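You operate a simulated robot arm through the tools that you are given. There is no shell and no other tool. Be economical: measure what you need, move in short steps, check, and stop when the job is done.

You are at the controls of a simulated robot arm. One attempt, no reset.

JOB
Sand the cedar block in the holder, then dab oil over its top and lay it on the felt mat.
Fine: put the sanding block and the dauber back; leave the other block alone. Set down upright: felt dauber. A coat counts when it lies all over at full strength: go over it till it gets no stronger. What is to be rubbed or washed off counts as gone when no trace of it is left.

It is judged by the outcome, as a careful person would: the job done as asked, and still so three seconds after it is handed in. It fails if anything else is knocked over, pushed out of place, dropped, spilled or broken.

ROBOT AND FRAMES
A 7-joint arm with a two-finger parallel gripper, fixed in place. Base frame: the origin is at the foot of the arm, x ahead of it, y to its left, z up; the work surface is at about z = 82. Units: cm, degrees, N and s.
With the tool pointing down near the work surface it reaches from about 30 to 70 cm from the base axis. Its first joint turns from -66.0 to 66.0 degrees. Payload 1.57 kg.
The tool frame sits at the grasp point between the pads (the TCP): z along the fingers, y along the line on which they close. The tips reach 3 cm beyond it. Largest opening 11 cm; finger width 2.4, thickness 1.2; the body of the gripper, 4.8 by 11.2 cm, starts 7.8 cm behind the TCP.
Orientation is that of the tool frame in the base frame, as a unit quaternion [x, y, z, w]. With the fingers straight down and closing along the base's y, the tool's x points along the base's -x, its y along +y and its z along -z.

CONTROLS
- The arm moves only by the tool arm_command. Its arguments are lists of equal length, an entry for each row: "gripper": the finger opening in mm, from 0 to 110; "linear": the shift along the tool's x, y, z in mm, a list of three; "turn": the turn, a rotation vector about the tool's x, y, z in degrees, a list of three. In form: {"gripper": [gripper, ...], "linear": [[dx, dy, dz], ...], "turn": [[wx, wy, wz], ...]}. A call has 1 to 10 rows; each row shifts and turns the commanded pose from where the row before left it, along the tool's axes as they then stand. Rows are played at 5 a second. More than 5 cm and 8.6 degrees between two rows, or a gripper value outside its range, and nothing of the call is played. A pose out of reach is approached as far as the arm can. The call stops where the force on the tool passes 40 N (or 10 N more than at its start, if that is more) or the arm is blocked; 0.2 s more then pass. The fingers move at their own pace (about 10.8 cm/s each) and stop on an object; they squeeze with about 29 N. The grip force told is the motor's: it shows also when the fingers shut on nothing. Time passes only in rows, and 0.2 s behind the last, so rows that do not move let the fingers close. The reply holds the time, the measured pose of the TCP, the force on the tool along the base axes, the opening and the grip force, in the units named above and with some noise, with the torque about the TCP (base axes, N m) and any sound that the robot's microphone picked up.
- Cameras (640 x 400 px; columns grow to the right, rows downward): "scene" is fixed at [17.81, -41.24, 139.3]; the picture's right is [0.57, -0.82, 0.00], its down [-0.56, -0.39, -0.74] and it looks along [0.60, 0.42, -0.68] (base axes); focal length 364 px, centre (320, 200). "wrist" rides on the gripper at [7, 1.6, -14.1] in the tool frame; the picture's right is [-0.23, 0.97, 0.00], its down [-0.86, -0.20, -0.48] and it looks along [-0.47, -0.11, 0.88] (tool axes); focal length 222 px, centre (320, 200). There is no depth. A picture from a camera that has moved, and an enlarged one, comes with that camera's place and axes in the base frame and with its lens.
- capture(camera): a new picture of that camera. It takes no simulated time.
- enlarge(camera, box): a new picture of the part [left, top, right, bottom] of that camera's present view, enlarged. It takes no simulated time.
- job_done(): hands the job in; it is judged then, once.

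Work in short steps. Places have to be worked out from the pictures, the camera data and where the tool is seen: move nearer, look again, correct. Check each grasp and each placing, and mend what went wrong. You have 120 turns and 76 pictures in all, those below and enlarged ones among them. Open the gripper and draw the arm clear of the work before you hand the job in, unless the task says otherwise; then end with one line.

The tools are called after "Call:" as a command line: name --argument value ..., lists and objects as JSON in quotes. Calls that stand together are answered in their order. arm_command: Moves the arm, as the interface text tells. Its arguments: {"type":"object","properties":{"gripper":{"type":"array","items":{"type":"number"}},"linear":{"type":"array","items":{"type":"array","items":{"type":"number"}}},"turn":{"type":"array","items":{"type":"array","items":{"type":"number"}}}},"required":["gripper","linear","turn"]} The other tools are called the same way: capture (camera) takes a picture; enlarge (camera, box) takes an enlarged picture of a part of a camera's view; job_done () hands the job in.

At the start:

```text
t: 0.0
tool_pos: [35.01, -19.13, 111.56]
ee_rot: [0.0, 1.0, 0.0, 0.0]
contact_force: [-0.2, 0.3, 0.8]
wrist_torque: [-0.02, -0.01, 0.0]
width: 10.99
finger_force: 0.0
```

scene: 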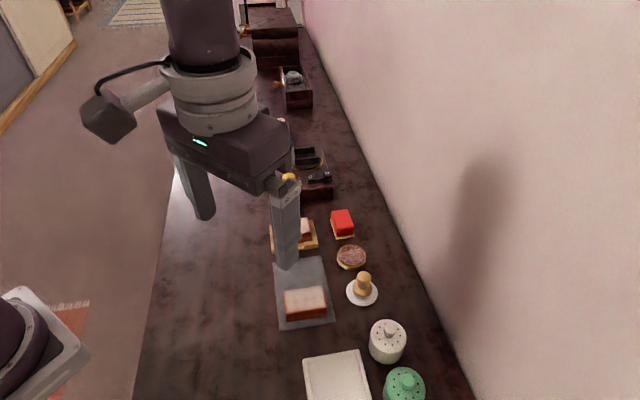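
wrist: 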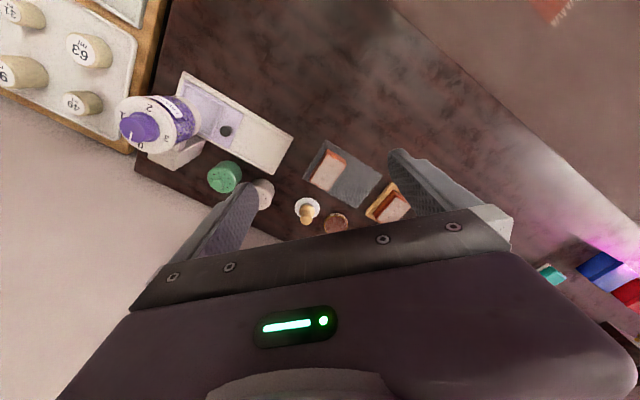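

I start by enlarging the work area to identify the items.

Call:
enlarge --camera "scene" --box '[240, 190, 440, 400]'

Call:
enlarge --camera "wrist" --box '[120, 60, 440, 260]'

```text
1.90 times, centred on (340, 295) of scene
camera zoom: at [17.81, -41.24, 139.3], right [0.57, -0.82, 0.0], down [-0.56, -0.39, -0.74], along [0.6, 0.42, -0.68], focal length 693 px, centre (282, 19)
```

zoom: 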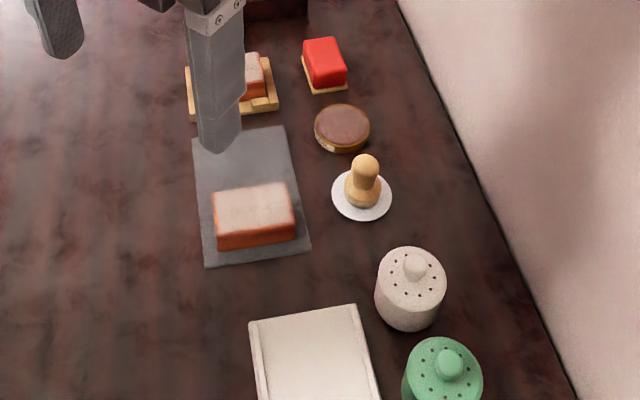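

```text
2.00 times, centred on (280, 160) of wrist
camera zoom: at [27.94, -17.38, 125.85], right [0.23, 0.97, 0.0], down [0.86, -0.2, 0.48], along [0.47, -0.11, -0.88], focal length 444 px, centre (400, 280)
```

zoom: 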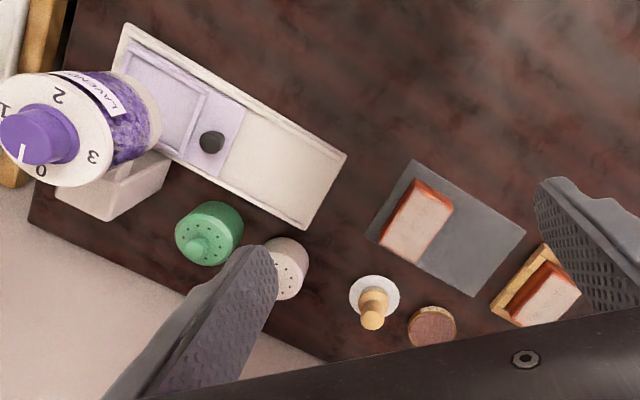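

The red block on a tan base at about (63,-15) looks like the sander. The dauber sits on a white saucer at (52,-26), with what may be the oil tin at (57,-21), and the holder is at (55,-11). I'll move over them for a close look.

Call:
arm_command --gripper '[110, 110, 110, 110, 110, 110]' --linear '[[-40, 10, 0], [-40, 10, 0], [-40, 10, 0], [-40, 10, 10], [-40, 10, 20], [0, 0, 0]]' --turn '[[0, 0, 0], [0, 0, 0], [0, 0, 0], [0, 0, 0], [0, 0, 0], [0, 0, 0]]'

Call:
capture --camera "wrist"

Call:
capture --camera "scene"

```text
t: 1.4
tool_pos: [55.34, -14.38, 108.72]
ee_rot: [0.0, 1.0, 0.0, -0.001]
contact_force: [-0.3, -0.3, -0.3]
wrist_torque: [0.02, -0.01, -0.01]
width: 11.0
finger_force: 0.1
```

```text
71 pictures are left
camera wrist: at [48.15, -12.51, 122.92], right [0.23, 0.97, 0.0], down [0.86, -0.2, 0.48], along [0.47, -0.11, -0.88], focal length 222 px, centre (320, 200)
```

wrist: 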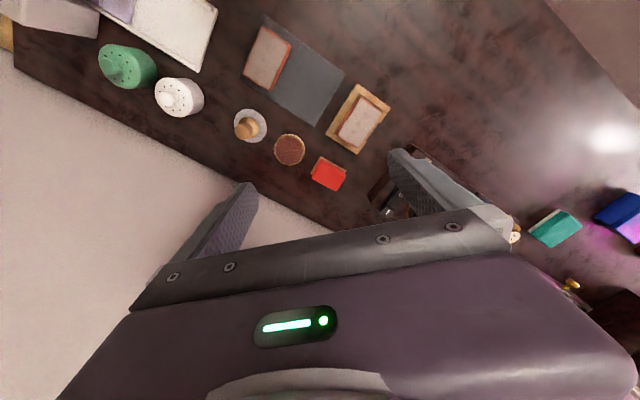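

```text
70 pictures are left
```

scene: 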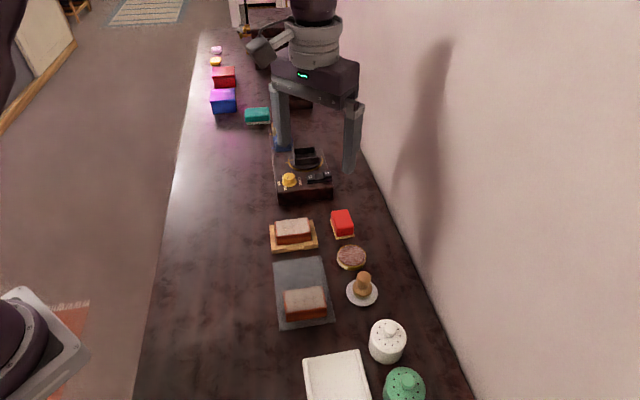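

Call:
enlarge --camera "scene" --box '[255, 200, 395, 335]'

Call:
enlarge --camera "wrist" --box '[220, 10, 410, 210]'

```text
2.96 times, centred on (325, 268) of scene
camera zoom: at [17.81, -41.24, 139.3], right [0.57, -0.82, 0.0], down [-0.56, -0.39, -0.74], along [0.6, 0.42, -0.68], focal length 1077 px, centre (305, 0)
```

zoom: 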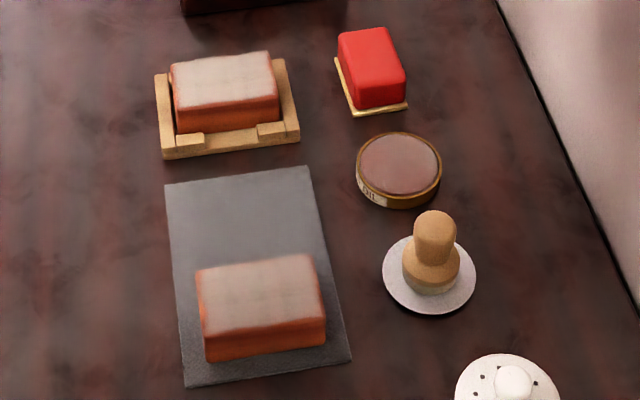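

```text
2.00 times, centred on (315, 110) of wrist
camera zoom: at [48.15, -12.51, 122.92], right [0.23, 0.97, 0.0], down [0.86, -0.2, 0.48], along [0.47, -0.11, -0.88], focal length 444 px, centre (330, 380)
```

zoom: 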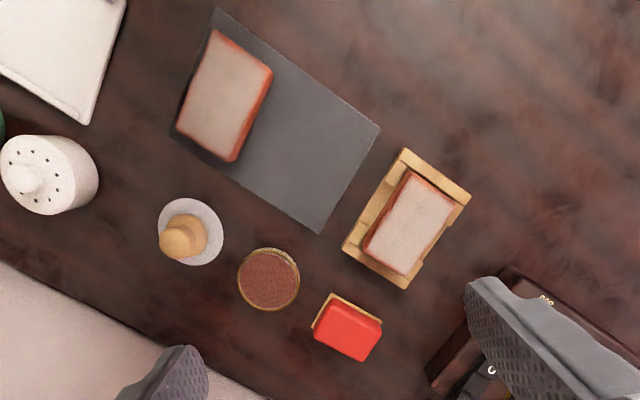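

Estimates from the two views:
- Sander: centre (63.8,-14.7), top about z 85, 5.4×4.2 cm, long axis at about 56°.
- Block in holder: (55.8,-7.7), top about z 85, 6.6×4.7 cm, long axis at about 136°.
- Oil tin: (57.9,-20.6).

I'll go above the sander, turn to close across its narrow side, and look again.

Call:
arm_command --gripper '[110, 110, 80, 80, 80, 80, 80, 80, 80, 80]' --linear '[[-43, 0, 20], [-42, 0, 20], [0, 0, 10], [0, 0, 10], [0, 0, 10], [0, 0, 10], [0, 0, 0], [0, 0, 0], [0, 0, 0], [0, 0, 0]]' --turn '[[0, 0, 0], [0, 0, 0], [0, 0, -8], [0, 0, -8], [0, 0, -8], [0, 0, -8], [0, 0, -8], [0, 0, -8], [0, 0, -8], [0, 0, 0]]'

Call:
capture --camera "wrist"

Call:
enlarge --camera "scene" --box '[255, 150, 415, 310]'

```text
t: 3.6
tool_pos: [63.54, -14.22, 100.62]
ee_rot: [-0.471, 0.882, 0.0, 0.0]
contact_force: [-0.4, -0.3, -0.6]
wrist_torque: [0.02, -0.01, 0.03]
width: 8.02
finger_force: 0.1
```

```text
67 pictures are left
camera wrist: at [58.13, -18.94, 114.88], right [-0.68, 0.73, 0.0], down [0.64, 0.6, 0.48], along [0.35, 0.33, -0.88], focal length 222 px, centre (320, 200)
```

wrist: 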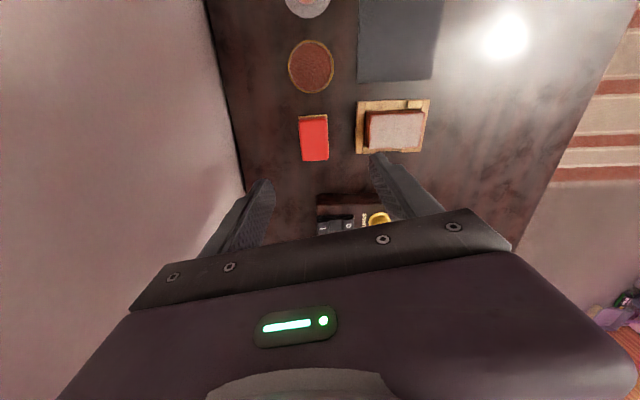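

```text
2.50 times, centred on (335, 230) of scene
camera zoom: at [17.81, -41.24, 139.3], right [0.57, -0.82, 0.0], down [-0.56, -0.39, -0.74], along [0.6, 0.42, -0.68], focal length 909 px, centre (282, 125)
```

zoom: 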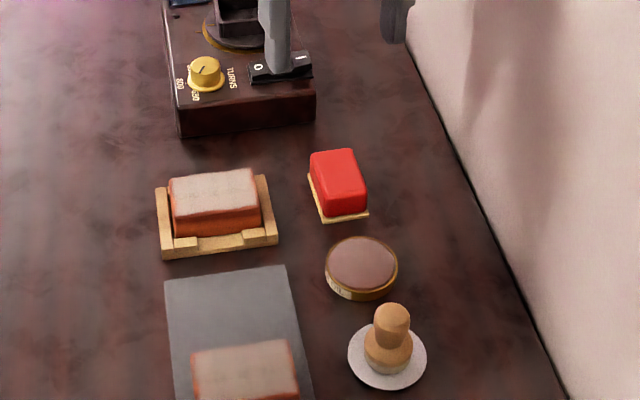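

The sander, holder and block all lie along the table's 45° axes, so I turn back about 10.5°, centre over the sander and descend partway.

Call:
arm_command --gripper '[80, 80, 80, 80, 80, 80]' --linear '[[0, 0, 0], [0, 0, 0], [1.3, -4.9, 30], [0, 0, 40], [0, 0, 40], [0, 0, 0]]' --turn '[[0, 0, 5.25], [0, 0, 5.25], [0, 0, 0], [0, 0, 0], [0, 0, 0], [0, 0, 0]]'

Call:
capture --camera "wrist"

Call:
enlarge --camera "scene" --box '[255, 150, 415, 310]'

```text
t: 5.0
tool_pos: [63.72, -14.28, 89.37]
ee_rot: [-0.387, 0.922, 0.0, 0.0]
contact_force: [-1.1, 0.3, -1.1]
wrist_torque: [0.02, 0.0, -0.02]
width: 7.99
finger_force: 0.0
```

```text
65 pictures are left
camera wrist: at [57.53, -17.92, 103.55], right [-0.54, 0.84, 0.0], down [0.74, 0.47, 0.48], along [0.4, 0.26, -0.88], focal length 222 px, centre (320, 200)
```

wrist: 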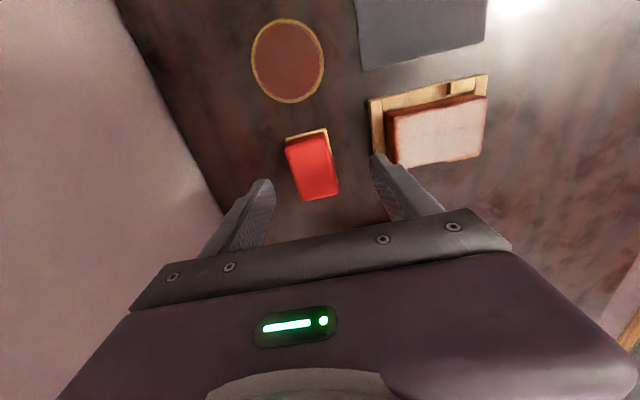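

```text
2.50 times, centred on (335, 230) of scene
camera zoom: at [17.81, -41.24, 139.3], right [0.57, -0.82, 0.0], down [-0.56, -0.39, -0.74], along [0.6, 0.42, -0.68], focal length 909 px, centre (282, 125)
```

zoom: 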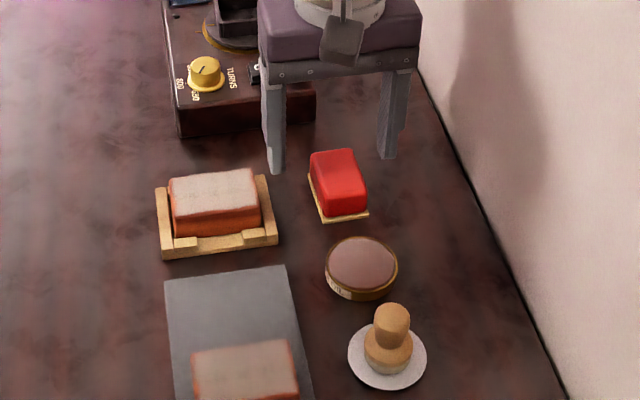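

Estimates agree on (63.95,-14.6) with the grip axis at about 138°. I make a small correction, lower to z≈86.3 and close.

Call:
arm_command --gripper '[80, 80, 80, 30, 30, 30]' --linear '[[0.7, -3.5, 0], [0, 0, 16], [0, 0, 15], [0, 0, 0], [0, 0, 0], [0, 0, 0]]' --turn '[[0, 0, -2], [0, 0, 0], [0, 0, 0], [0, 0, 0], [0, 0, 0], [0, 0, 0]]'

Call:
enlarge --camera "scene" --box '[255, 150, 415, 310]'

```text
t: 6.4
tool_pos: [63.84, -14.69, 86.47]
ee_rot: [-0.402, 0.916, 0.0, 0.001]
contact_force: [0.4, 0.0, 1.0]
wrist_torque: [-0.03, -0.06, 0.02]
width: 3.9
finger_force: 29.1
```

```text
2.50 times, centred on (335, 230) of scene
camera zoom: at [17.8, -41.24, 139.3], right [0.57, -0.82, 0.0], down [-0.56, -0.39, -0.74], along [0.6, 0.42, -0.68], focal length 909 px, centre (282, 125)
```

zoom: 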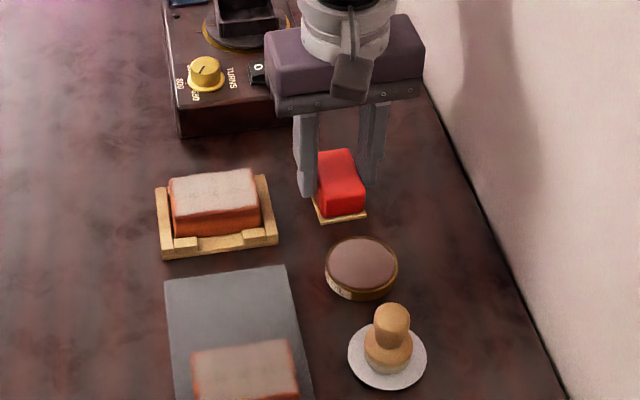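

Gripped at 3.9 cm. I lift 5 cm and carry it over the holder, mostly along tool y.

Call:
arm_command --gripper '[30, 30, 30, 30, 30, 30]' --linear '[[0, 0, -25], [0, 0, -25], [1, 36, 0], [1, 36, 0], [1, 35, 0], [0, 0, 0]]' --turn '[[0, 0, 0], [0, 0, 0], [0, 0, 0], [0, 0, 0], [0, 0, 0], [0, 0, 0]]'

Call:
enlarge --camera "scene" --box '[235, 140, 395, 300]'

Call:
enlarge --camera "wrist" --box '[200, 60, 440, 230]'

```text
t: 7.8
tool_pos: [55.81, -8.15, 91.67]
ee_rot: [-0.403, 0.915, 0.0, 0.0]
contact_force: [-0.6, -0.9, -0.6]
wrist_torque: [-0.03, 0.03, 0.0]
width: 3.91
finger_force: 28.7
```

```text
2.50 times, centred on (315, 220) of scene
camera zoom: at [17.81, -41.24, 139.3], right [0.57, -0.82, 0.0], down [-0.56, -0.39, -0.74], along [0.6, 0.42, -0.68], focal length 909 px, centre (332, 150)
```

zoom: 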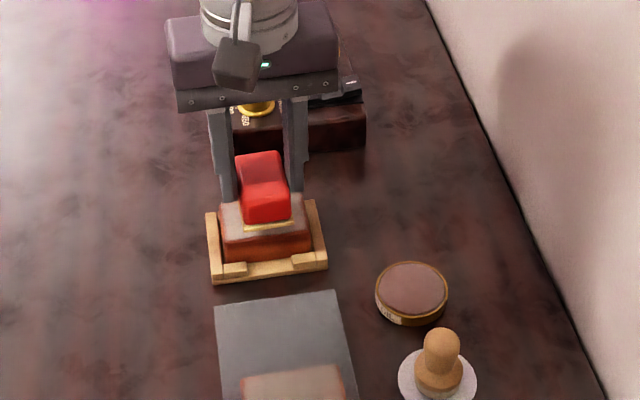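

```text
2.35 times, centred on (320, 145) of wrist
camera zoom: at [49.77, -12.04, 105.94], right [-0.56, 0.83, 0.0], down [0.72, 0.5, 0.48], along [0.4, 0.27, -0.88], focal length 523 px, centre (320, 329)
```

zoom: 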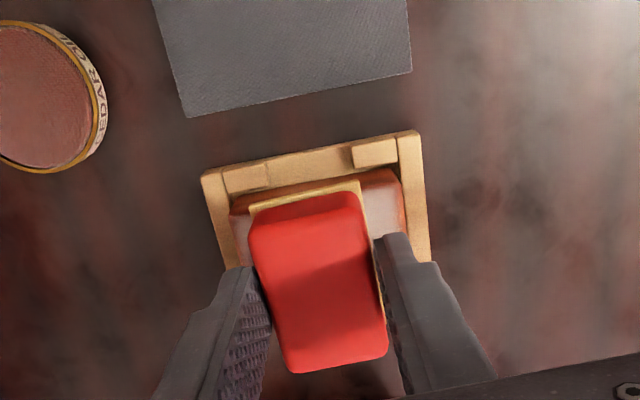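

The sander hangs square over the block, with its bottom at about z 87.2. I lower gently in small steps to find contact.

Call:
arm_command --gripper '[30, 30, 30, 30, 30, 30]' --linear '[[0, 0, 4], [0, 0, 4], [0, 0, 3], [0, 0, 2], [0, 0, 2], [0, 0, 0]]' --turn '[[0, 0, 0], [0, 0, 0], [0, 0, 0], [0, 0, 0], [0, 0, 0], [0, 0, 0]]'

```text
t: 9.2
tool_pos: [55.9, -8.02, 90.27]
ee_rot: [-0.403, 0.915, 0.0, 0.0]
contact_force: [0.1, 0.0, -0.8]
wrist_torque: [-0.03, -0.01, -0.01]
width: 3.92
finger_force: 29.2
```

Call:
arm_command --gripper '[30, 30, 30, 30, 30, 30]' --linear '[[0, 0, 2], [0, 0, 2], [0, 0, 1], [0, 0, 1], [0, 0, 1], [0, 0, 0]]' --turn '[[0, 0, 0], [0, 0, 0], [0, 0, 0], [0, 0, 0], [0, 0, 0], [0, 0, 0]]'

```text
t: 10.6
tool_pos: [56.06, -7.88, 89.31]
ee_rot: [-0.403, 0.915, -0.002, 0.002]
contact_force: [8.1, -3.2, 30.8]
wrist_torque: [-0.01, -0.26, 0.04]
width: 3.92
finger_force: 29.0
```

Contact at about z 89.4, but 31 N is more than I want; I ease off by 1.5 mm.

Call:
arm_command --gripper '[30, 30]' --linear '[[0, 0, -1.5], [0, 0, 0]]' --turn '[[0, 0, 0], [0, 0, 0]]'

```text
t: 11.2
tool_pos: [55.75, -7.79, 89.41]
ee_rot: [-0.403, 0.915, 0.001, -0.001]
contact_force: [0.7, 1.2, 3.6]
wrist_torque: [0.08, -0.11, 0.02]
width: 3.89
finger_force: 29.1
```

About 3.6 N now. I add 0.3 mm and stroke along the block's length, ±1.8 cm.

Call:
arm_command --gripper '[30, 30, 30, 30, 30, 30, 30, 30, 30, 30]' --linear '[[0, 9, 0.3], [0, 9, 0], [0, -9, 0], [0, -9, 0], [0, -9, 0], [0, -9, 0], [0, 9, 0], [0, 9, 0], [0, 9, 0], [0, 9, 0]]' --turn '[[0, 0, 0], [0, 0, 0], [0, 0, 0], [0, 0, 0], [0, 0, 0], [0, 0, 0], [0, 0, 0], [0, 0, 0], [0, 0, 0], [0, 0, 0]]'

Call:
enlarge --camera "wrist" --box '[200, 60, 440, 230]'

Call:
enlarge --camera "scene" --box '[235, 170, 365, 270]'

```text
t: 13.4
tool_pos: [54.59, -6.58, 89.57]
ee_rot: [-0.403, 0.915, 0.0, 0.001]
contact_force: [1.0, -0.4, -1.2]
wrist_torque: [0.0, 0.02, 0.02]
width: 3.93
finger_force: 28.8
```

```text
2.35 times, centred on (320, 145) of wrist
camera zoom: at [48.48, -10.49, 103.73], right [-0.56, 0.83, 0.0], down [0.72, 0.5, 0.48], along [0.4, 0.27, -0.88], focal length 523 px, centre (320, 329)
```

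zoom: 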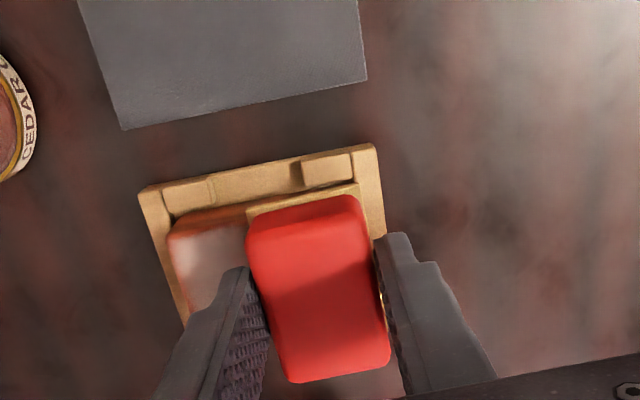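

```text
4.00 times, centred on (300, 220) of scene
camera zoom: at [17.81, -41.24, 139.3], right [0.57, -0.82, 0.0], down [-0.56, -0.39, -0.74], along [0.6, 0.42, -0.68], focal length 1454 px, centre (400, 120)
```

zoom: 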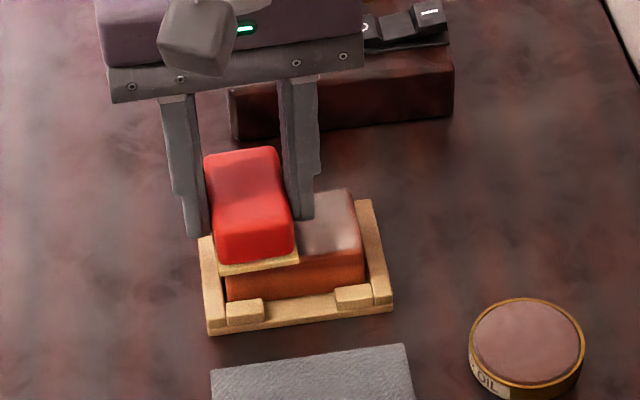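

The grey is coming off where it was rubbed, but contact was lost at the end. I press 0.5 mm more and stroke both ways.

Call:
arm_command --gripper '[30, 30, 30, 30, 30, 30, 30, 30, 30, 30]' --linear '[[0, -8, 0.5], [0, -8, 0], [0, -8, 0], [0, -9, 0], [0, 0, 0], [0, 8, 0], [0, 8, 0], [0, 8, 0], [0, 9, 0], [0, 0, 0]]' --turn '[[0, 0, 0], [0, 0, 0], [0, 0, 0], [0, 0, 0], [0, 0, 0], [0, 0, 0], [0, 0, 0], [0, 0, 0], [0, 0, 0], [0, 0, 0]]'

```text
t: 15.6
tool_pos: [54.57, -6.49, 89.48]
ee_rot: [-0.403, 0.915, -0.002, 0.0]
contact_force: [0.3, -1.6, 1.6]
wrist_torque: [-0.03, -0.04, 0.01]
width: 3.93
finger_force: 29.3
```

Call:
arm_command --gripper '[30, 30, 30, 30, 30, 30, 30, 30, 30, 30]' --linear '[[0, 0, 0.5], [0, -7, 0], [0, -7, 0], [0, -7, 0], [0, -7, 0], [0, -7, 0], [0, 7, 0], [0, -7, 0], [0, 7, 0], [0, -7, 0]]' --turn '[[0, 0, 0], [0, 0, 0], [0, 0, 0], [0, 0, 0], [0, 0, 0], [0, 0, 0], [0, 0, 0], [0, 0, 0], [0, 0, 0], [0, 0, 0]]'

Call:
enlarge --camera "scene" --box '[235, 170, 365, 270]'

```text
t: 17.8
tool_pos: [57.23, -9.03, 89.47]
ee_rot: [-0.403, 0.915, 0.0, 0.0]
contact_force: [0.7, 0.0, -0.1]
wrist_torque: [0.0, 0.0, 0.0]
width: 3.89
finger_force: 29.2
```

```text
4.00 times, centred on (300, 220) of scene
camera zoom: at [17.81, -41.24, 139.3], right [0.57, -0.82, 0.0], down [-0.56, -0.39, -0.74], along [0.6, 0.42, -0.68], focal length 1454 px, centre (400, 120)
```

zoom: 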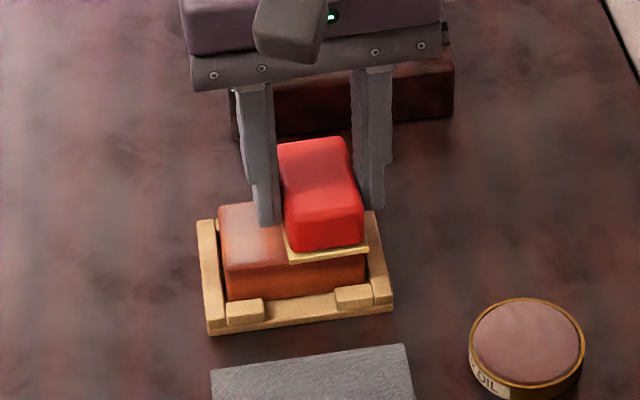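

Mostly clean on the left end, with some patches left. The force is low at this end, so I press 0.7 mm more and keep stroking.

Call:
arm_command --gripper '[30, 30, 30, 30, 30, 30, 30, 30, 30, 30]' --linear '[[0, 0, 0.7], [0, 7, 0], [0, -7, 0], [0, 7, 0], [0, 7, 0], [0, 7, 0], [0, 7, 0], [0, 7, 0], [0, -9, 0], [0, 9, 0]]' --turn '[[0, 0, 0], [0, 0, 0], [0, 0, 0], [0, 0, 0], [0, 0, 0], [0, 0, 0], [0, 0, 0], [0, 0, 0], [0, 0, 0], [0, 0, 0]]'

Call:
enlarge --camera "scene" --box '[235, 170, 365, 270]'

```text
t: 20.0
tool_pos: [54.56, -6.57, 89.02]
ee_rot: [-0.403, 0.915, 0.001, -0.002]
contact_force: [0.0, -1.2, 1.4]
wrist_torque: [0.01, -0.04, -0.02]
width: 3.91
finger_force: 29.1
```

```text
4.00 times, centred on (300, 220) of scene
camera zoom: at [17.8, -41.24, 139.3], right [0.57, -0.82, 0.0], down [-0.56, -0.39, -0.74], along [0.6, 0.42, -0.68], focal length 1454 px, centre (400, 120)
```

zoom: 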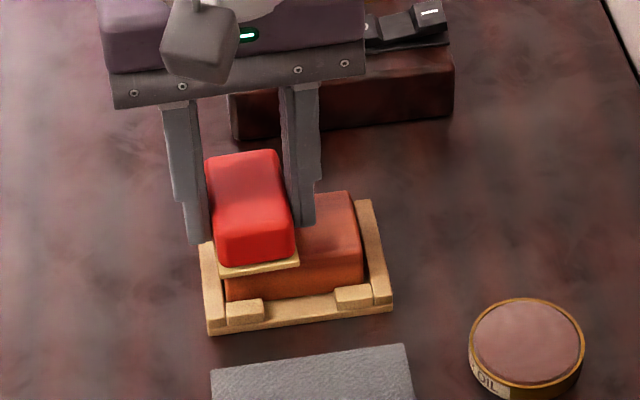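

Nearly clean. One more pass all over, with a small shift across in tool x.

Call:
arm_command --gripper '[30, 30, 30, 30, 30, 30, 30, 30, 30, 30]' --linear '[[0, -9, 0.3], [0, 9, 0], [-4, 0, 0], [0, -8, 0], [0, -8, 0], [0, -8, 0], [0, -9, 0], [8, 0, 0], [0, 16, 0], [0, 17, 0]]' --turn '[[0, 0, 0], [0, 0, 0], [0, 0, 0], [0, 0, 0], [0, 0, 0], [0, 0, 0], [0, 0, 0], [0, 0, 0], [0, 0, 0], [0, 0, 0]]'

Call:
arm_command --gripper '[30, 30, 30, 30, 30, 30, 30]' --linear '[[-4, 0, 0], [0, -16, 0], [0, -17, 0], [0, 0, -15], [0, -40, -35], [0, -30, 0], [0, 0, 0]]' --turn '[[0, 0, 0], [0, 0, 0], [0, 0, 0], [0, 0, 0], [0, 0, 0], [0, 0, 0], [0, 0, 0]]'

Call:
enlarge --camera "scene" --box '[235, 170, 365, 270]'

Call:
enlarge --camera "wrist" --box '[240, 20, 480, 200]'

```text
t: 22.2
tool_pos: [54.28, -6.94, 89.27]
ee_rot: [-0.402, 0.915, 0.0, 0.0]
contact_force: [0.5, 0.2, -0.2]
wrist_torque: [-0.01, 0.01, 0.03]
width: 3.92
finger_force: 29.0
```

```text
refused: row 5 steps farther than a row can; nothing moved
```

```text
4.00 times, centred on (300, 220) of scene
camera zoom: at [17.81, -41.24, 139.3], right [0.57, -0.82, 0.0], down [-0.56, -0.39, -0.74], along [0.6, 0.42, -0.68], focal length 1454 px, centre (400, 120)
```

zoom: 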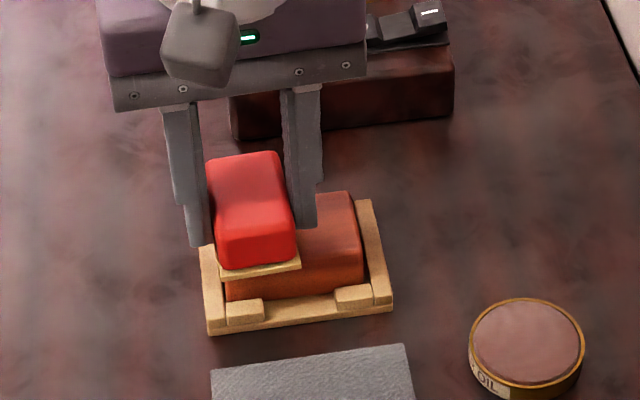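

```text
2.22 times, centred on (360, 110) of wrist
camera zoom: at [48.25, -10.81, 103.53], right [-0.56, 0.83, 0.0], down [0.72, 0.5, 0.48], along [0.4, 0.27, -0.88], focal length 494 px, centre (231, 400)
```

zoom: 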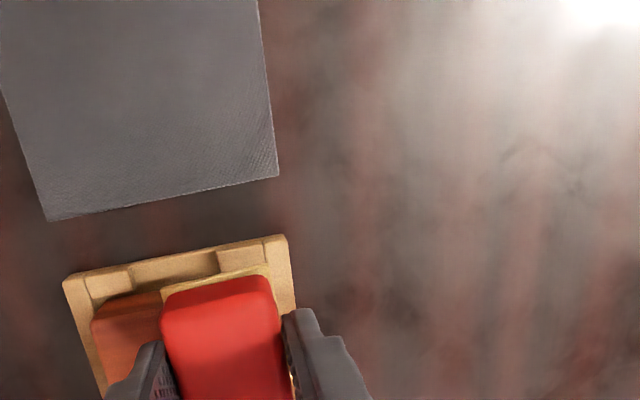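

The block shows bare wood. I make a final pass, then lift and move off to inspect.

Call:
arm_command --gripper '[30, 30, 30, 30, 30, 30, 30, 30, 30]' --linear '[[-4, 0, 0.3], [0, -16, 0], [0, 16, 0], [0, -17, 0], [0, -16, 0], [0, 0, -20], [0, 0, -30], [0, -40, 0], [0, -30, 0]]' --turn '[[0, 0, 0], [0, 0, 0], [0, 0, 0], [0, 0, 0], [0, 0, 0], [0, 0, 0], [0, 0, 0], [0, 0, 0], [0, 0, 0]]'

Call:
enlarge --camera "scene" --box '[235, 170, 365, 270]'

Call:
enlarge --camera "wrist" --box '[240, 20, 480, 200]'

```text
t: 24.2
tool_pos: [62.35, -13.61, 94.18]
ee_rot: [-0.403, 0.915, 0.0, 0.0]
contact_force: [-0.6, 0.9, -0.4]
wrist_torque: [-0.02, 0.0, -0.01]
width: 3.92
finger_force: 29.1
```

```text
4.00 times, centred on (300, 220) of scene
camera zoom: at [17.81, -41.24, 139.3], right [0.57, -0.82, 0.0], down [-0.56, -0.39, -0.74], along [0.6, 0.42, -0.68], focal length 1454 px, centre (400, 120)
```

zoom: 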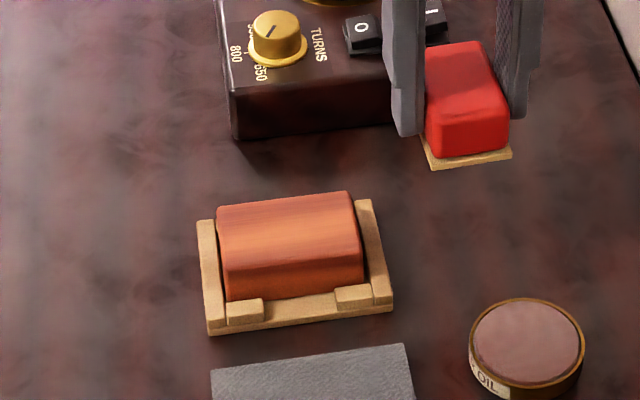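

```text
2.22 times, centred on (360, 110) of wrist
camera zoom: at [56.31, -17.63, 108.38], right [-0.57, 0.82, 0.0], down [0.72, 0.5, 0.48], along [0.4, 0.27, -0.88], focal length 494 px, centre (231, 400)
```

zoom: 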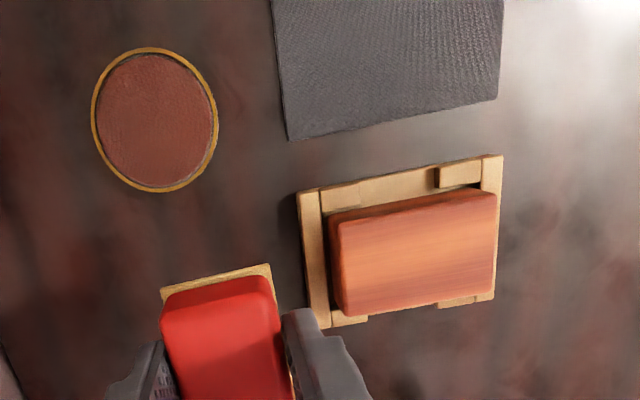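

All grey is gone. I return the sander to its spot (63.84,-14.69), lowering gently.

Call:
arm_command --gripper '[30, 30, 30, 30, 30, 30]' --linear '[[-2, -18, 0], [0, 0, 35], [0, 0, 30], [0, 0, 6], [0, 0, 3], [0, 0, 0]]' --turn '[[0, 0, 0], [0, 0, 0], [0, 0, 0], [0, 0, 0], [0, 0, 0], [0, 0, 0]]'

```text
t: 25.6
tool_pos: [63.75, -14.78, 86.8]
ee_rot: [-0.402, 0.916, 0.0, 0.0]
contact_force: [-0.1, 1.2, -0.2]
wrist_torque: [0.0, 0.04, -0.03]
width: 3.88
finger_force: 29.3
```

Call:
arm_command --gripper '[30, 30, 30, 30, 30]' --linear '[[0, 0, 1.5], [0, 0, 1.2], [0, 0, 1], [0, 0, 0.5], [0, 0, 0]]' --turn '[[0, 0, 0], [0, 0, 0], [0, 0, 0], [0, 0, 0], [0, 0, 0]]'

```text
t: 26.8
tool_pos: [63.72, -14.5, 86.45]
ee_rot: [-0.403, 0.915, 0.001, 0.0]
contact_force: [-1.1, -0.1, -0.4]
wrist_torque: [0.04, 0.01, -0.02]
width: 3.91
finger_force: 28.9
```

Call:
arm_command --gripper '[30, 30, 30, 30]' --linear '[[0, 0, 0.7], [0, 0, 0.7], [0, 0, 0.6], [0, 0, 0]]' --turn '[[0, 0, 0], [0, 0, 0], [0, 0, 0], [0, 0, 0]]'

```text
t: 27.8
tool_pos: [63.71, -14.66, 86.13]
ee_rot: [-0.403, 0.915, 0.0, 0.0]
contact_force: [0.9, -0.3, 0.2]
wrist_torque: [-0.01, 0.01, 0.04]
width: 3.9
finger_force: 29.0
```

Call:
arm_command --gripper '[30, 30, 30, 30]' --linear '[[0, 0, 0.7], [0, 0, 0.7], [0, 0, 0.6], [0, 0, 0]]' --turn '[[0, 0, 0], [0, 0, 0], [0, 0, 0], [0, 0, 0]]'

Call:
enlarge --camera "scene" --box '[285, 170, 415, 270]'

```text
t: 28.8
tool_pos: [63.54, -14.68, 86.16]
ee_rot: [-0.403, 0.915, 0.0, 0.0]
contact_force: [-0.9, 0.4, -1.3]
wrist_torque: [-0.01, 0.02, 0.02]
width: 3.91
finger_force: 28.8
```

```text
4.00 times, centred on (350, 220) of scene
camera zoom: at [17.81, -41.24, 139.3], right [0.57, -0.82, 0.0], down [-0.56, -0.39, -0.74], along [0.6, 0.42, -0.68], focal length 1454 px, centre (200, 120)
```

zoom: 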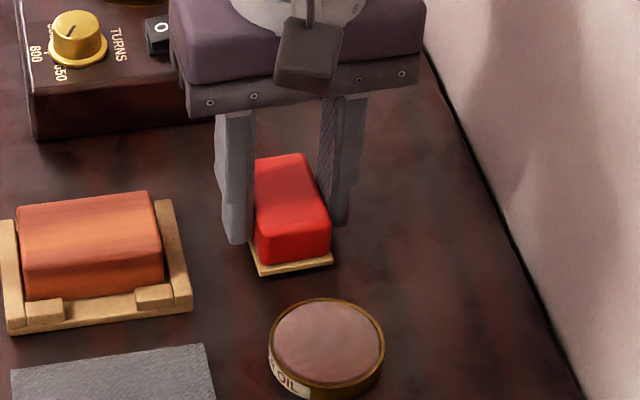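

Call:
arm_command --gripper '[30, 30, 30, 30]' --linear '[[0, 0, 0.7], [0, 0, 0.7], [0, 0, 0.6], [0, 0, 0]]' --turn '[[0, 0, 0], [0, 0, 0], [0, 0, 0], [0, 0, 0]]'

```text
t: 29.8
tool_pos: [63.71, -14.68, 85.8]
ee_rot: [-0.404, 0.915, 0.0, 0.0]
contact_force: [0.3, -0.4, -1.3]
wrist_torque: [-0.01, -0.02, 0.01]
width: 3.93
finger_force: 28.8
```

Call:
arm_command --gripper '[30, 30, 30, 30]' --linear '[[0, 0, 0.7], [0, 0, 0.7], [0, 0, 0.6], [0, 0, 0]]' --turn '[[0, 0, 0], [0, 0, 0], [0, 0, 0], [0, 0, 0]]'

Call:
enlarge --camera "scene" --box '[317, 195, 382, 245]'

```text
t: 30.8
tool_pos: [63.67, -14.6, 85.77]
ee_rot: [-0.403, 0.915, 0.0, 0.0]
contact_force: [0.4, -0.1, -0.3]
wrist_torque: [0.01, 0.0, 0.01]
width: 3.89
finger_force: 28.5
```

```text
8.00 times, centred on (350, 220) of scene
camera zoom: at [17.81, -41.24, 139.3], right [0.57, -0.82, 0.0], down [-0.56, -0.39, -0.74], along [0.6, 0.42, -0.68], focal length 2909 px, centre (84, 40)
```

zoom: 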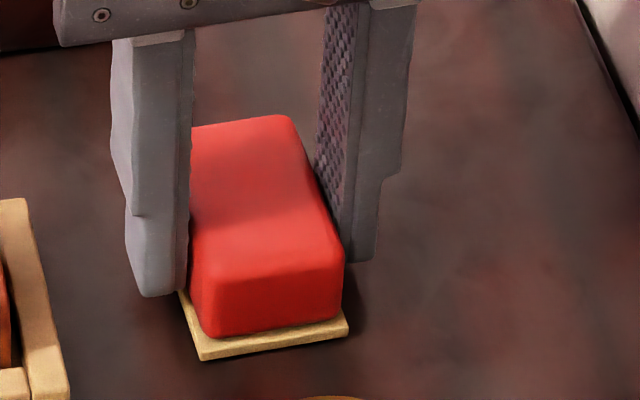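

Call:
arm_command --gripper '[30, 30, 30, 30, 30]' --linear '[[0, 0, 0.7], [0, 0, 0.7], [0, 0, 0.6], [0, 0, 0], [0, 0, 0]]' --turn '[[0, 0, 0], [0, 0, 0], [0, 0, 0], [0, 0, 0], [0, 0, 0]]'

Call:
enlarge --camera "scene" --box '[317, 195, 382, 245]'

```text
t: 32.0
tool_pos: [63.65, -14.53, 85.58]
ee_rot: [-0.402, 0.916, 0.0, 0.001]
contact_force: [-1.6, 2.4, 23.3]
wrist_torque: [0.12, 0.15, 0.0]
width: 3.91
finger_force: 29.4
```

```text
8.00 times, centred on (350, 220) of scene
camera zoom: at [17.75, -41.22, 139.31], right [0.57, -0.82, 0.0], down [-0.56, -0.39, -0.74], along [0.6, 0.42, -0.68], focal length 2909 px, centre (84, 40)
```

zoom: 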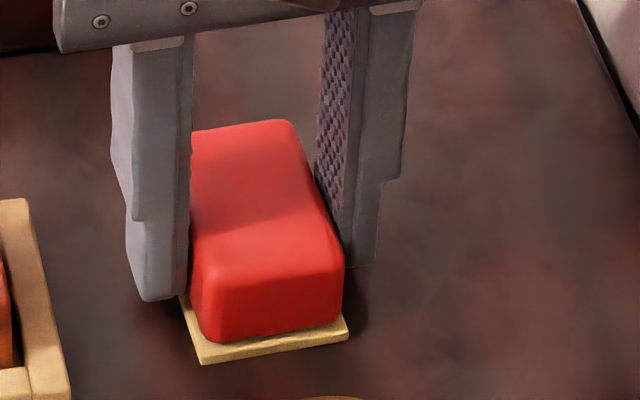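

Firm contact at 85.6. I ease up 1 mm, open, and rise.

Call:
arm_command --gripper '[30, 70, 70, 70, 70, 70, 70]' --linear '[[0, 0, -1.2], [0, 0, 0], [0, 0, 0], [0, 0, -20], [0, 0, -40], [0, 0, -40], [0, 0, -10]]' --turn '[[0, 0, 0], [0, 0, 0], [0, 0, 0], [0, 0, 0], [0, 0, 0], [0, 0, 0], [0, 0, 0]]'

Call:
enlarge --camera "wrist" --box '[200, 0, 440, 200]'

Call:
enlarge --camera "scene" --box '[285, 200, 415, 320]'

```text
t: 33.6
tool_pos: [63.8, -14.48, 96.59]
ee_rot: [-0.403, 0.915, 0.0, 0.0]
contact_force: [-0.1, 1.0, 1.2]
wrist_torque: [0.01, -0.01, 0.02]
width: 6.99
finger_force: 0.2
```

```text
2.00 times, centred on (320, 100) of wrist
camera zoom: at [57.72, -18.35, 110.76], right [-0.56, 0.83, 0.0], down [0.72, 0.5, 0.48], along [0.39, 0.27, -0.88], focal length 444 px, centre (320, 400)
```

zoom: 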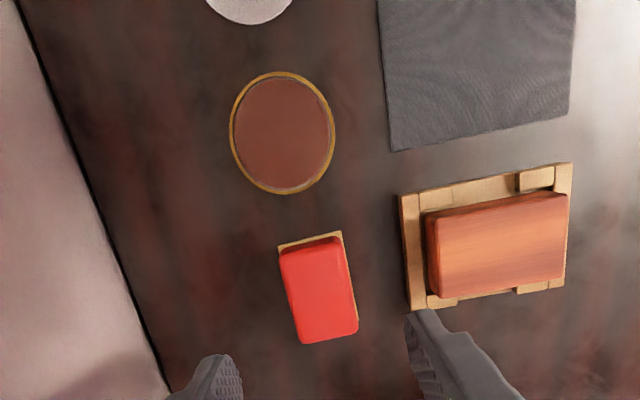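

```text
3.33 times, centred on (350, 260) of scene
camera zoom: at [17.8, -41.24, 139.3], right [0.57, -0.82, 0.0], down [-0.56, -0.39, -0.74], along [0.6, 0.42, -0.68], focal length 1212 px, centre (220, 0)
```

zoom: 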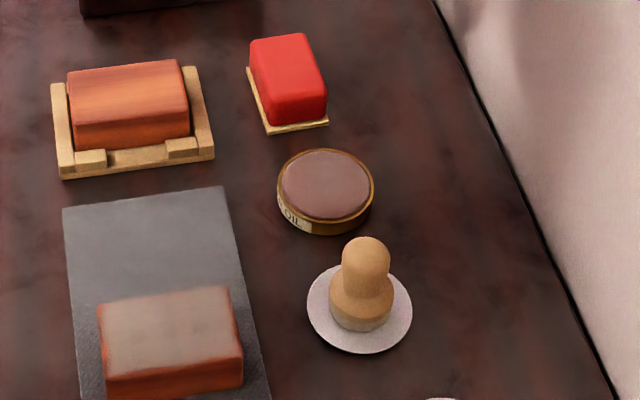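

The sander is back within about half a centimetre. The dauber is estimated at (52.2,-26.4), knob top about z 87.7. I move above it and check.

Call:
arm_command --gripper '[70, 70, 70, 70, 70]' --linear '[[42, 1, -10], [42, 1, 0], [42, 1, 0], [40, 2, 0], [0, 0, 0]]' --turn '[[0, 0, 0], [0, 0, 0], [0, 0, 0], [0, 0, 0], [0, 0, 0]]'

Call:
capture --camera "wrist"

Call:
enlarge --camera "scene" --box '[285, 200, 415, 320]'

```text
t: 34.8
tool_pos: [52.12, -26.51, 97.68]
ee_rot: [-0.402, 0.915, 0.0, 0.0]
contact_force: [-0.3, 0.2, 0.3]
wrist_torque: [-0.02, 0.01, 0.0]
width: 7.0
finger_force: 0.0
```

```text
47 pictures are left
camera wrist: at [46.08, -30.39, 111.9], right [-0.56, 0.83, 0.0], down [0.72, 0.5, 0.48], along [0.4, 0.27, -0.88], focal length 222 px, centre (320, 200)
```

wrist: 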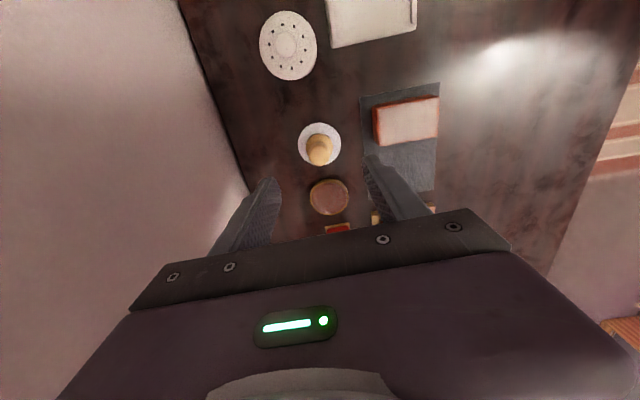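

```text
3.33 times, centred on (350, 260) of scene
camera zoom: at [17.8, -41.24, 139.3], right [0.57, -0.82, 0.0], down [-0.56, -0.39, -0.74], along [0.6, 0.42, -0.68], focal length 1212 px, centre (220, 0)
```

zoom: 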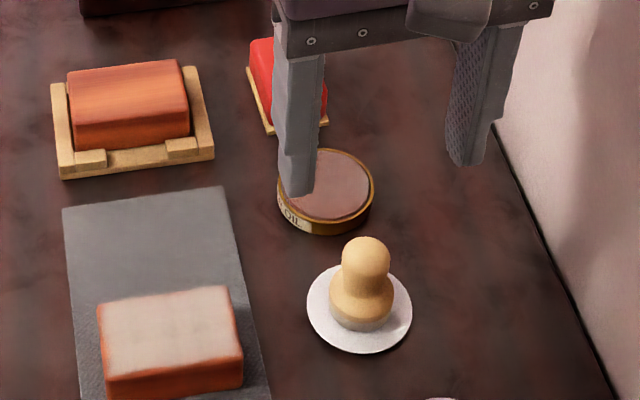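

Both views put the dauber at about (52.3,-26.4), right below the TCP. I lower to z≈88 and close on the knob.

Call:
arm_command --gripper '[70, 70, 70, 70]' --linear '[[-1, 0, 40], [0, 0, 40], [0, 0, 15], [0, 0, 0]]' --turn '[[0, 0, 0], [0, 0, 0], [0, 0, 0], [0, 0, 0]]'

Call:
enlarge --camera "scene" --box '[320, 240, 410, 310]'

Call:
enlarge --camera "wrist" --box '[220, 80, 420, 240]'

```text
t: 35.8
tool_pos: [52.1, -26.55, 88.07]
ee_rot: [-0.403, 0.915, 0.0, 0.0]
contact_force: [0.3, 0.3, -0.3]
wrist_torque: [-0.05, 0.0, -0.02]
width: 7.01
finger_force: 0.1
```

```text
5.71 times, centred on (365, 275) of scene
camera zoom: at [17.81, -41.24, 139.3], right [0.57, -0.82, 0.0], down [-0.56, -0.39, -0.74], along [0.6, 0.42, -0.68], focal length 2078 px, centre (63, -229)
```

zoom: 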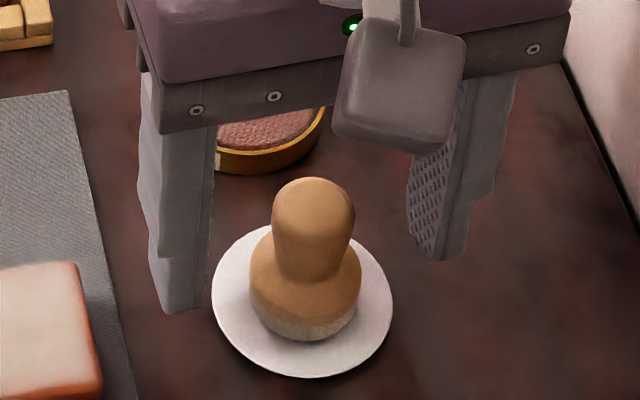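

```text
2.50 times, centred on (320, 160) of wrist
camera zoom: at [45.98, -30.34, 102.33], right [-0.56, 0.83, 0.0], down [0.72, 0.5, 0.48], along [0.39, 0.27, -0.88], focal length 555 px, centre (320, 300)
```

zoom: 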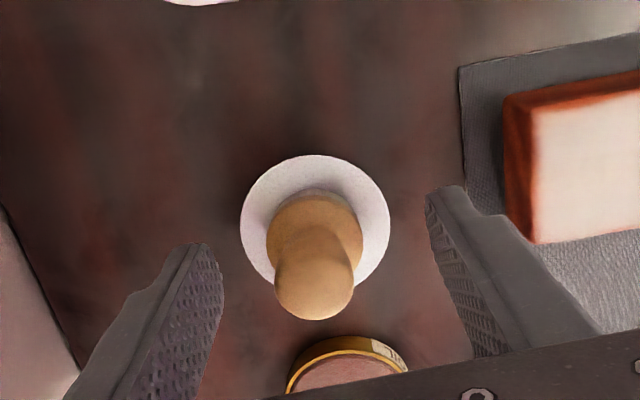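

Triangulating the knob gives (52.7,-26.0), so I shift 6 mm toward tool -x before closing.

Call:
arm_command --gripper '[70, 70, 15, 15, 15, 15]' --linear '[[-6, 0, 0], [0, 0, 0], [0, 0, 0], [0, 0, 0], [0, 0, 0], [0, 0, 0]]' --turn '[[0, 0, 0], [0, 0, 0], [0, 0, 0], [0, 0, 0], [0, 0, 0], [0, 0, 0]]'

Call:
enlarge --camera "scene" --box '[320, 240, 410, 310]'

```text
t: 37.2
tool_pos: [52.62, -26.05, 88.03]
ee_rot: [-0.402, 0.916, 0.0, 0.0]
contact_force: [0.0, -0.1, 1.0]
wrist_torque: [0.05, -0.03, 0.0]
width: 2.28
finger_force: 28.8
```

```text
5.71 times, centred on (365, 275) of scene
camera zoom: at [17.81, -41.24, 139.3], right [0.57, -0.82, 0.0], down [-0.56, -0.39, -0.74], along [0.6, 0.42, -0.68], focal length 2078 px, centre (63, -229)
```

zoom: 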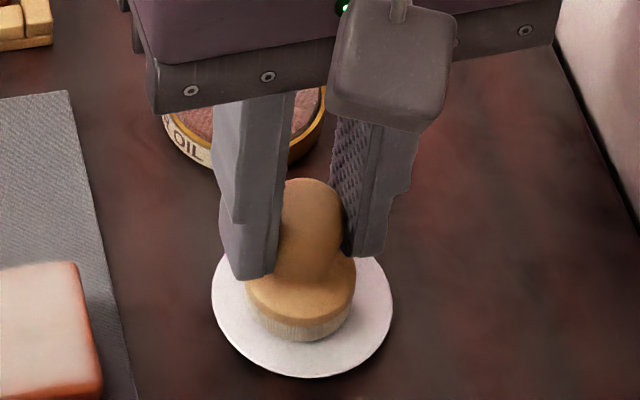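

Held at 2.28 cm on the knob. I lift 5 cm and carry it to above the oil tin at (57.85,-20.65).

Call:
arm_command --gripper '[15, 15, 15, 15, 15]' --linear '[[0, 0, -25], [0, 0, -25], [-38, -1, 0], [-37, -1, 0], [0, 0, 0]]' --turn '[[0, 0, 0], [0, 0, 0], [0, 0, 0], [0, 0, 0], [0, 0, 0]]'

Call:
enlarge --camera "scene" --box '[305, 220, 415, 310]'

Call:
enlarge --camera "wrist" --box '[220, 80, 420, 240]'

```text
t: 38.4
tool_pos: [57.89, -20.65, 92.84]
ee_rot: [-0.403, 0.915, -0.001, 0.0]
contact_force: [0.5, -0.6, -0.3]
wrist_torque: [0.0, -0.01, 0.01]
width: 2.27
finger_force: 29.1
```

```text
4.44 times, centred on (360, 265) of scene
camera zoom: at [17.81, -41.23, 139.3], right [0.57, -0.82, 0.0], down [-0.56, -0.39, -0.74], along [0.6, 0.42, -0.68], focal length 1616 px, centre (142, -89)
```

zoom: 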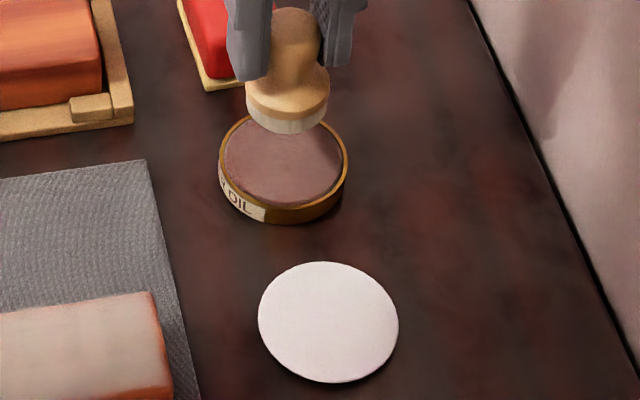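

```text
2.50 times, centred on (320, 160) of wrist
camera zoom: at [51.76, -24.54, 107.07], right [-0.56, 0.83, 0.0], down [0.72, 0.5, 0.48], along [0.39, 0.27, -0.88], focal length 555 px, centre (320, 300)
```

zoom: 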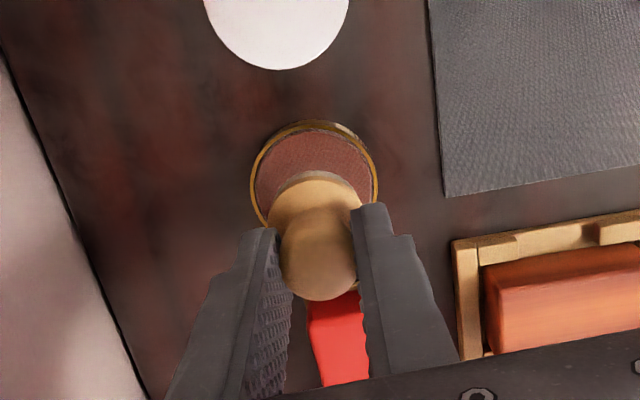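

Centred over the tin pad. I lower in small steps until it presses the oil pad.

Call:
arm_command --gripper '[15, 15, 15, 15, 15, 15, 15]' --linear '[[0, 0, 15], [0, 0, 6], [0, 0, 3], [0, 0, 2], [0, 0, 2], [0, 0, 1], [0, 0, 0]]' --turn '[[0, 0, 0], [0, 0, 0], [0, 0, 0], [0, 0, 0], [0, 0, 0], [0, 0, 0], [0, 0, 0]]'

```text
t: 40.0
tool_pos: [57.69, -20.79, 90.1]
ee_rot: [-0.403, 0.915, 0.0, -0.001]
contact_force: [1.2, -0.4, -0.2]
wrist_torque: [0.0, -0.01, 0.0]
width: 2.25
finger_force: 29.5
```

Call:
arm_command --gripper '[15, 15, 15, 15, 15, 15]' --linear '[[0, 0, 1.5], [0, 0, 1], [0, 0, 1], [0, 0, 1], [0, 0, 1], [0, 0, 0]]' --turn '[[0, 0, 0], [0, 0, 0], [0, 0, 0], [0, 0, 0], [0, 0, 0], [0, 0, 0]]'

```text
t: 41.4
tool_pos: [57.8, -20.7, 89.51]
ee_rot: [-0.403, 0.915, 0.0, 0.0]
contact_force: [0.1, 0.8, 0.1]
wrist_torque: [-0.02, -0.01, 0.0]
width: 2.29
finger_force: 29.4
```

Call:
arm_command --gripper '[15, 15, 15, 15, 15]' --linear '[[0, 0, 1], [0, 0, 1], [0, 0, 1], [0, 0, 1], [0, 0, 0]]' --turn '[[0, 0, 0], [0, 0, 0], [0, 0, 0], [0, 0, 0], [0, 0, 0]]'

```text
t: 42.6
tool_pos: [57.55, -20.54, 89.18]
ee_rot: [-0.403, 0.915, 0.0, 0.0]
contact_force: [-0.1, -1.2, 8.2]
wrist_torque: [0.05, 0.07, -0.01]
width: 2.25
finger_force: 28.5
```

Contact at 8 N. I give a second gentle press and small rub, then lift and check the felt.

Call:
arm_command --gripper '[15, 15, 15, 15, 15, 15, 15, 15]' --linear '[[0, 0, 0], [0, 0, -4], [0, 0, 4], [0, 0, 0], [0, 0, 0], [0, 0, -25], [0, 0, -20], [0, 0, 0]]' --turn '[[0, 0, 0], [0, 0, 0], [0, 0, 0], [0, 0, 0], [0, 0, 0], [0, 0, 0], [0, 0, 0], [0, 0, 0]]'

Call:
enlarge --camera "scene" --box '[305, 200, 415, 290]'

```text
t: 44.4
tool_pos: [57.8, -20.61, 93.89]
ee_rot: [-0.403, 0.915, 0.0, -0.001]
contact_force: [0.0, 0.2, -0.4]
wrist_torque: [0.01, -0.04, 0.0]
width: 2.26
finger_force: 29.4
```

```text
4.44 times, centred on (360, 245) of scene
camera zoom: at [17.81, -41.24, 139.3], right [0.57, -0.82, 0.0], down [-0.56, -0.39, -0.74], along [0.6, 0.42, -0.68], focal length 1616 px, centre (142, 0)
```

zoom: 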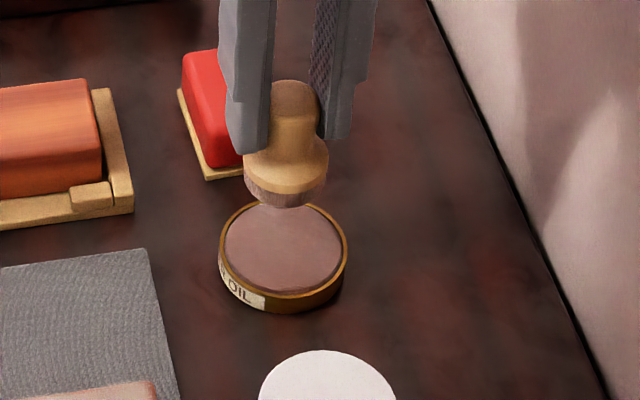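

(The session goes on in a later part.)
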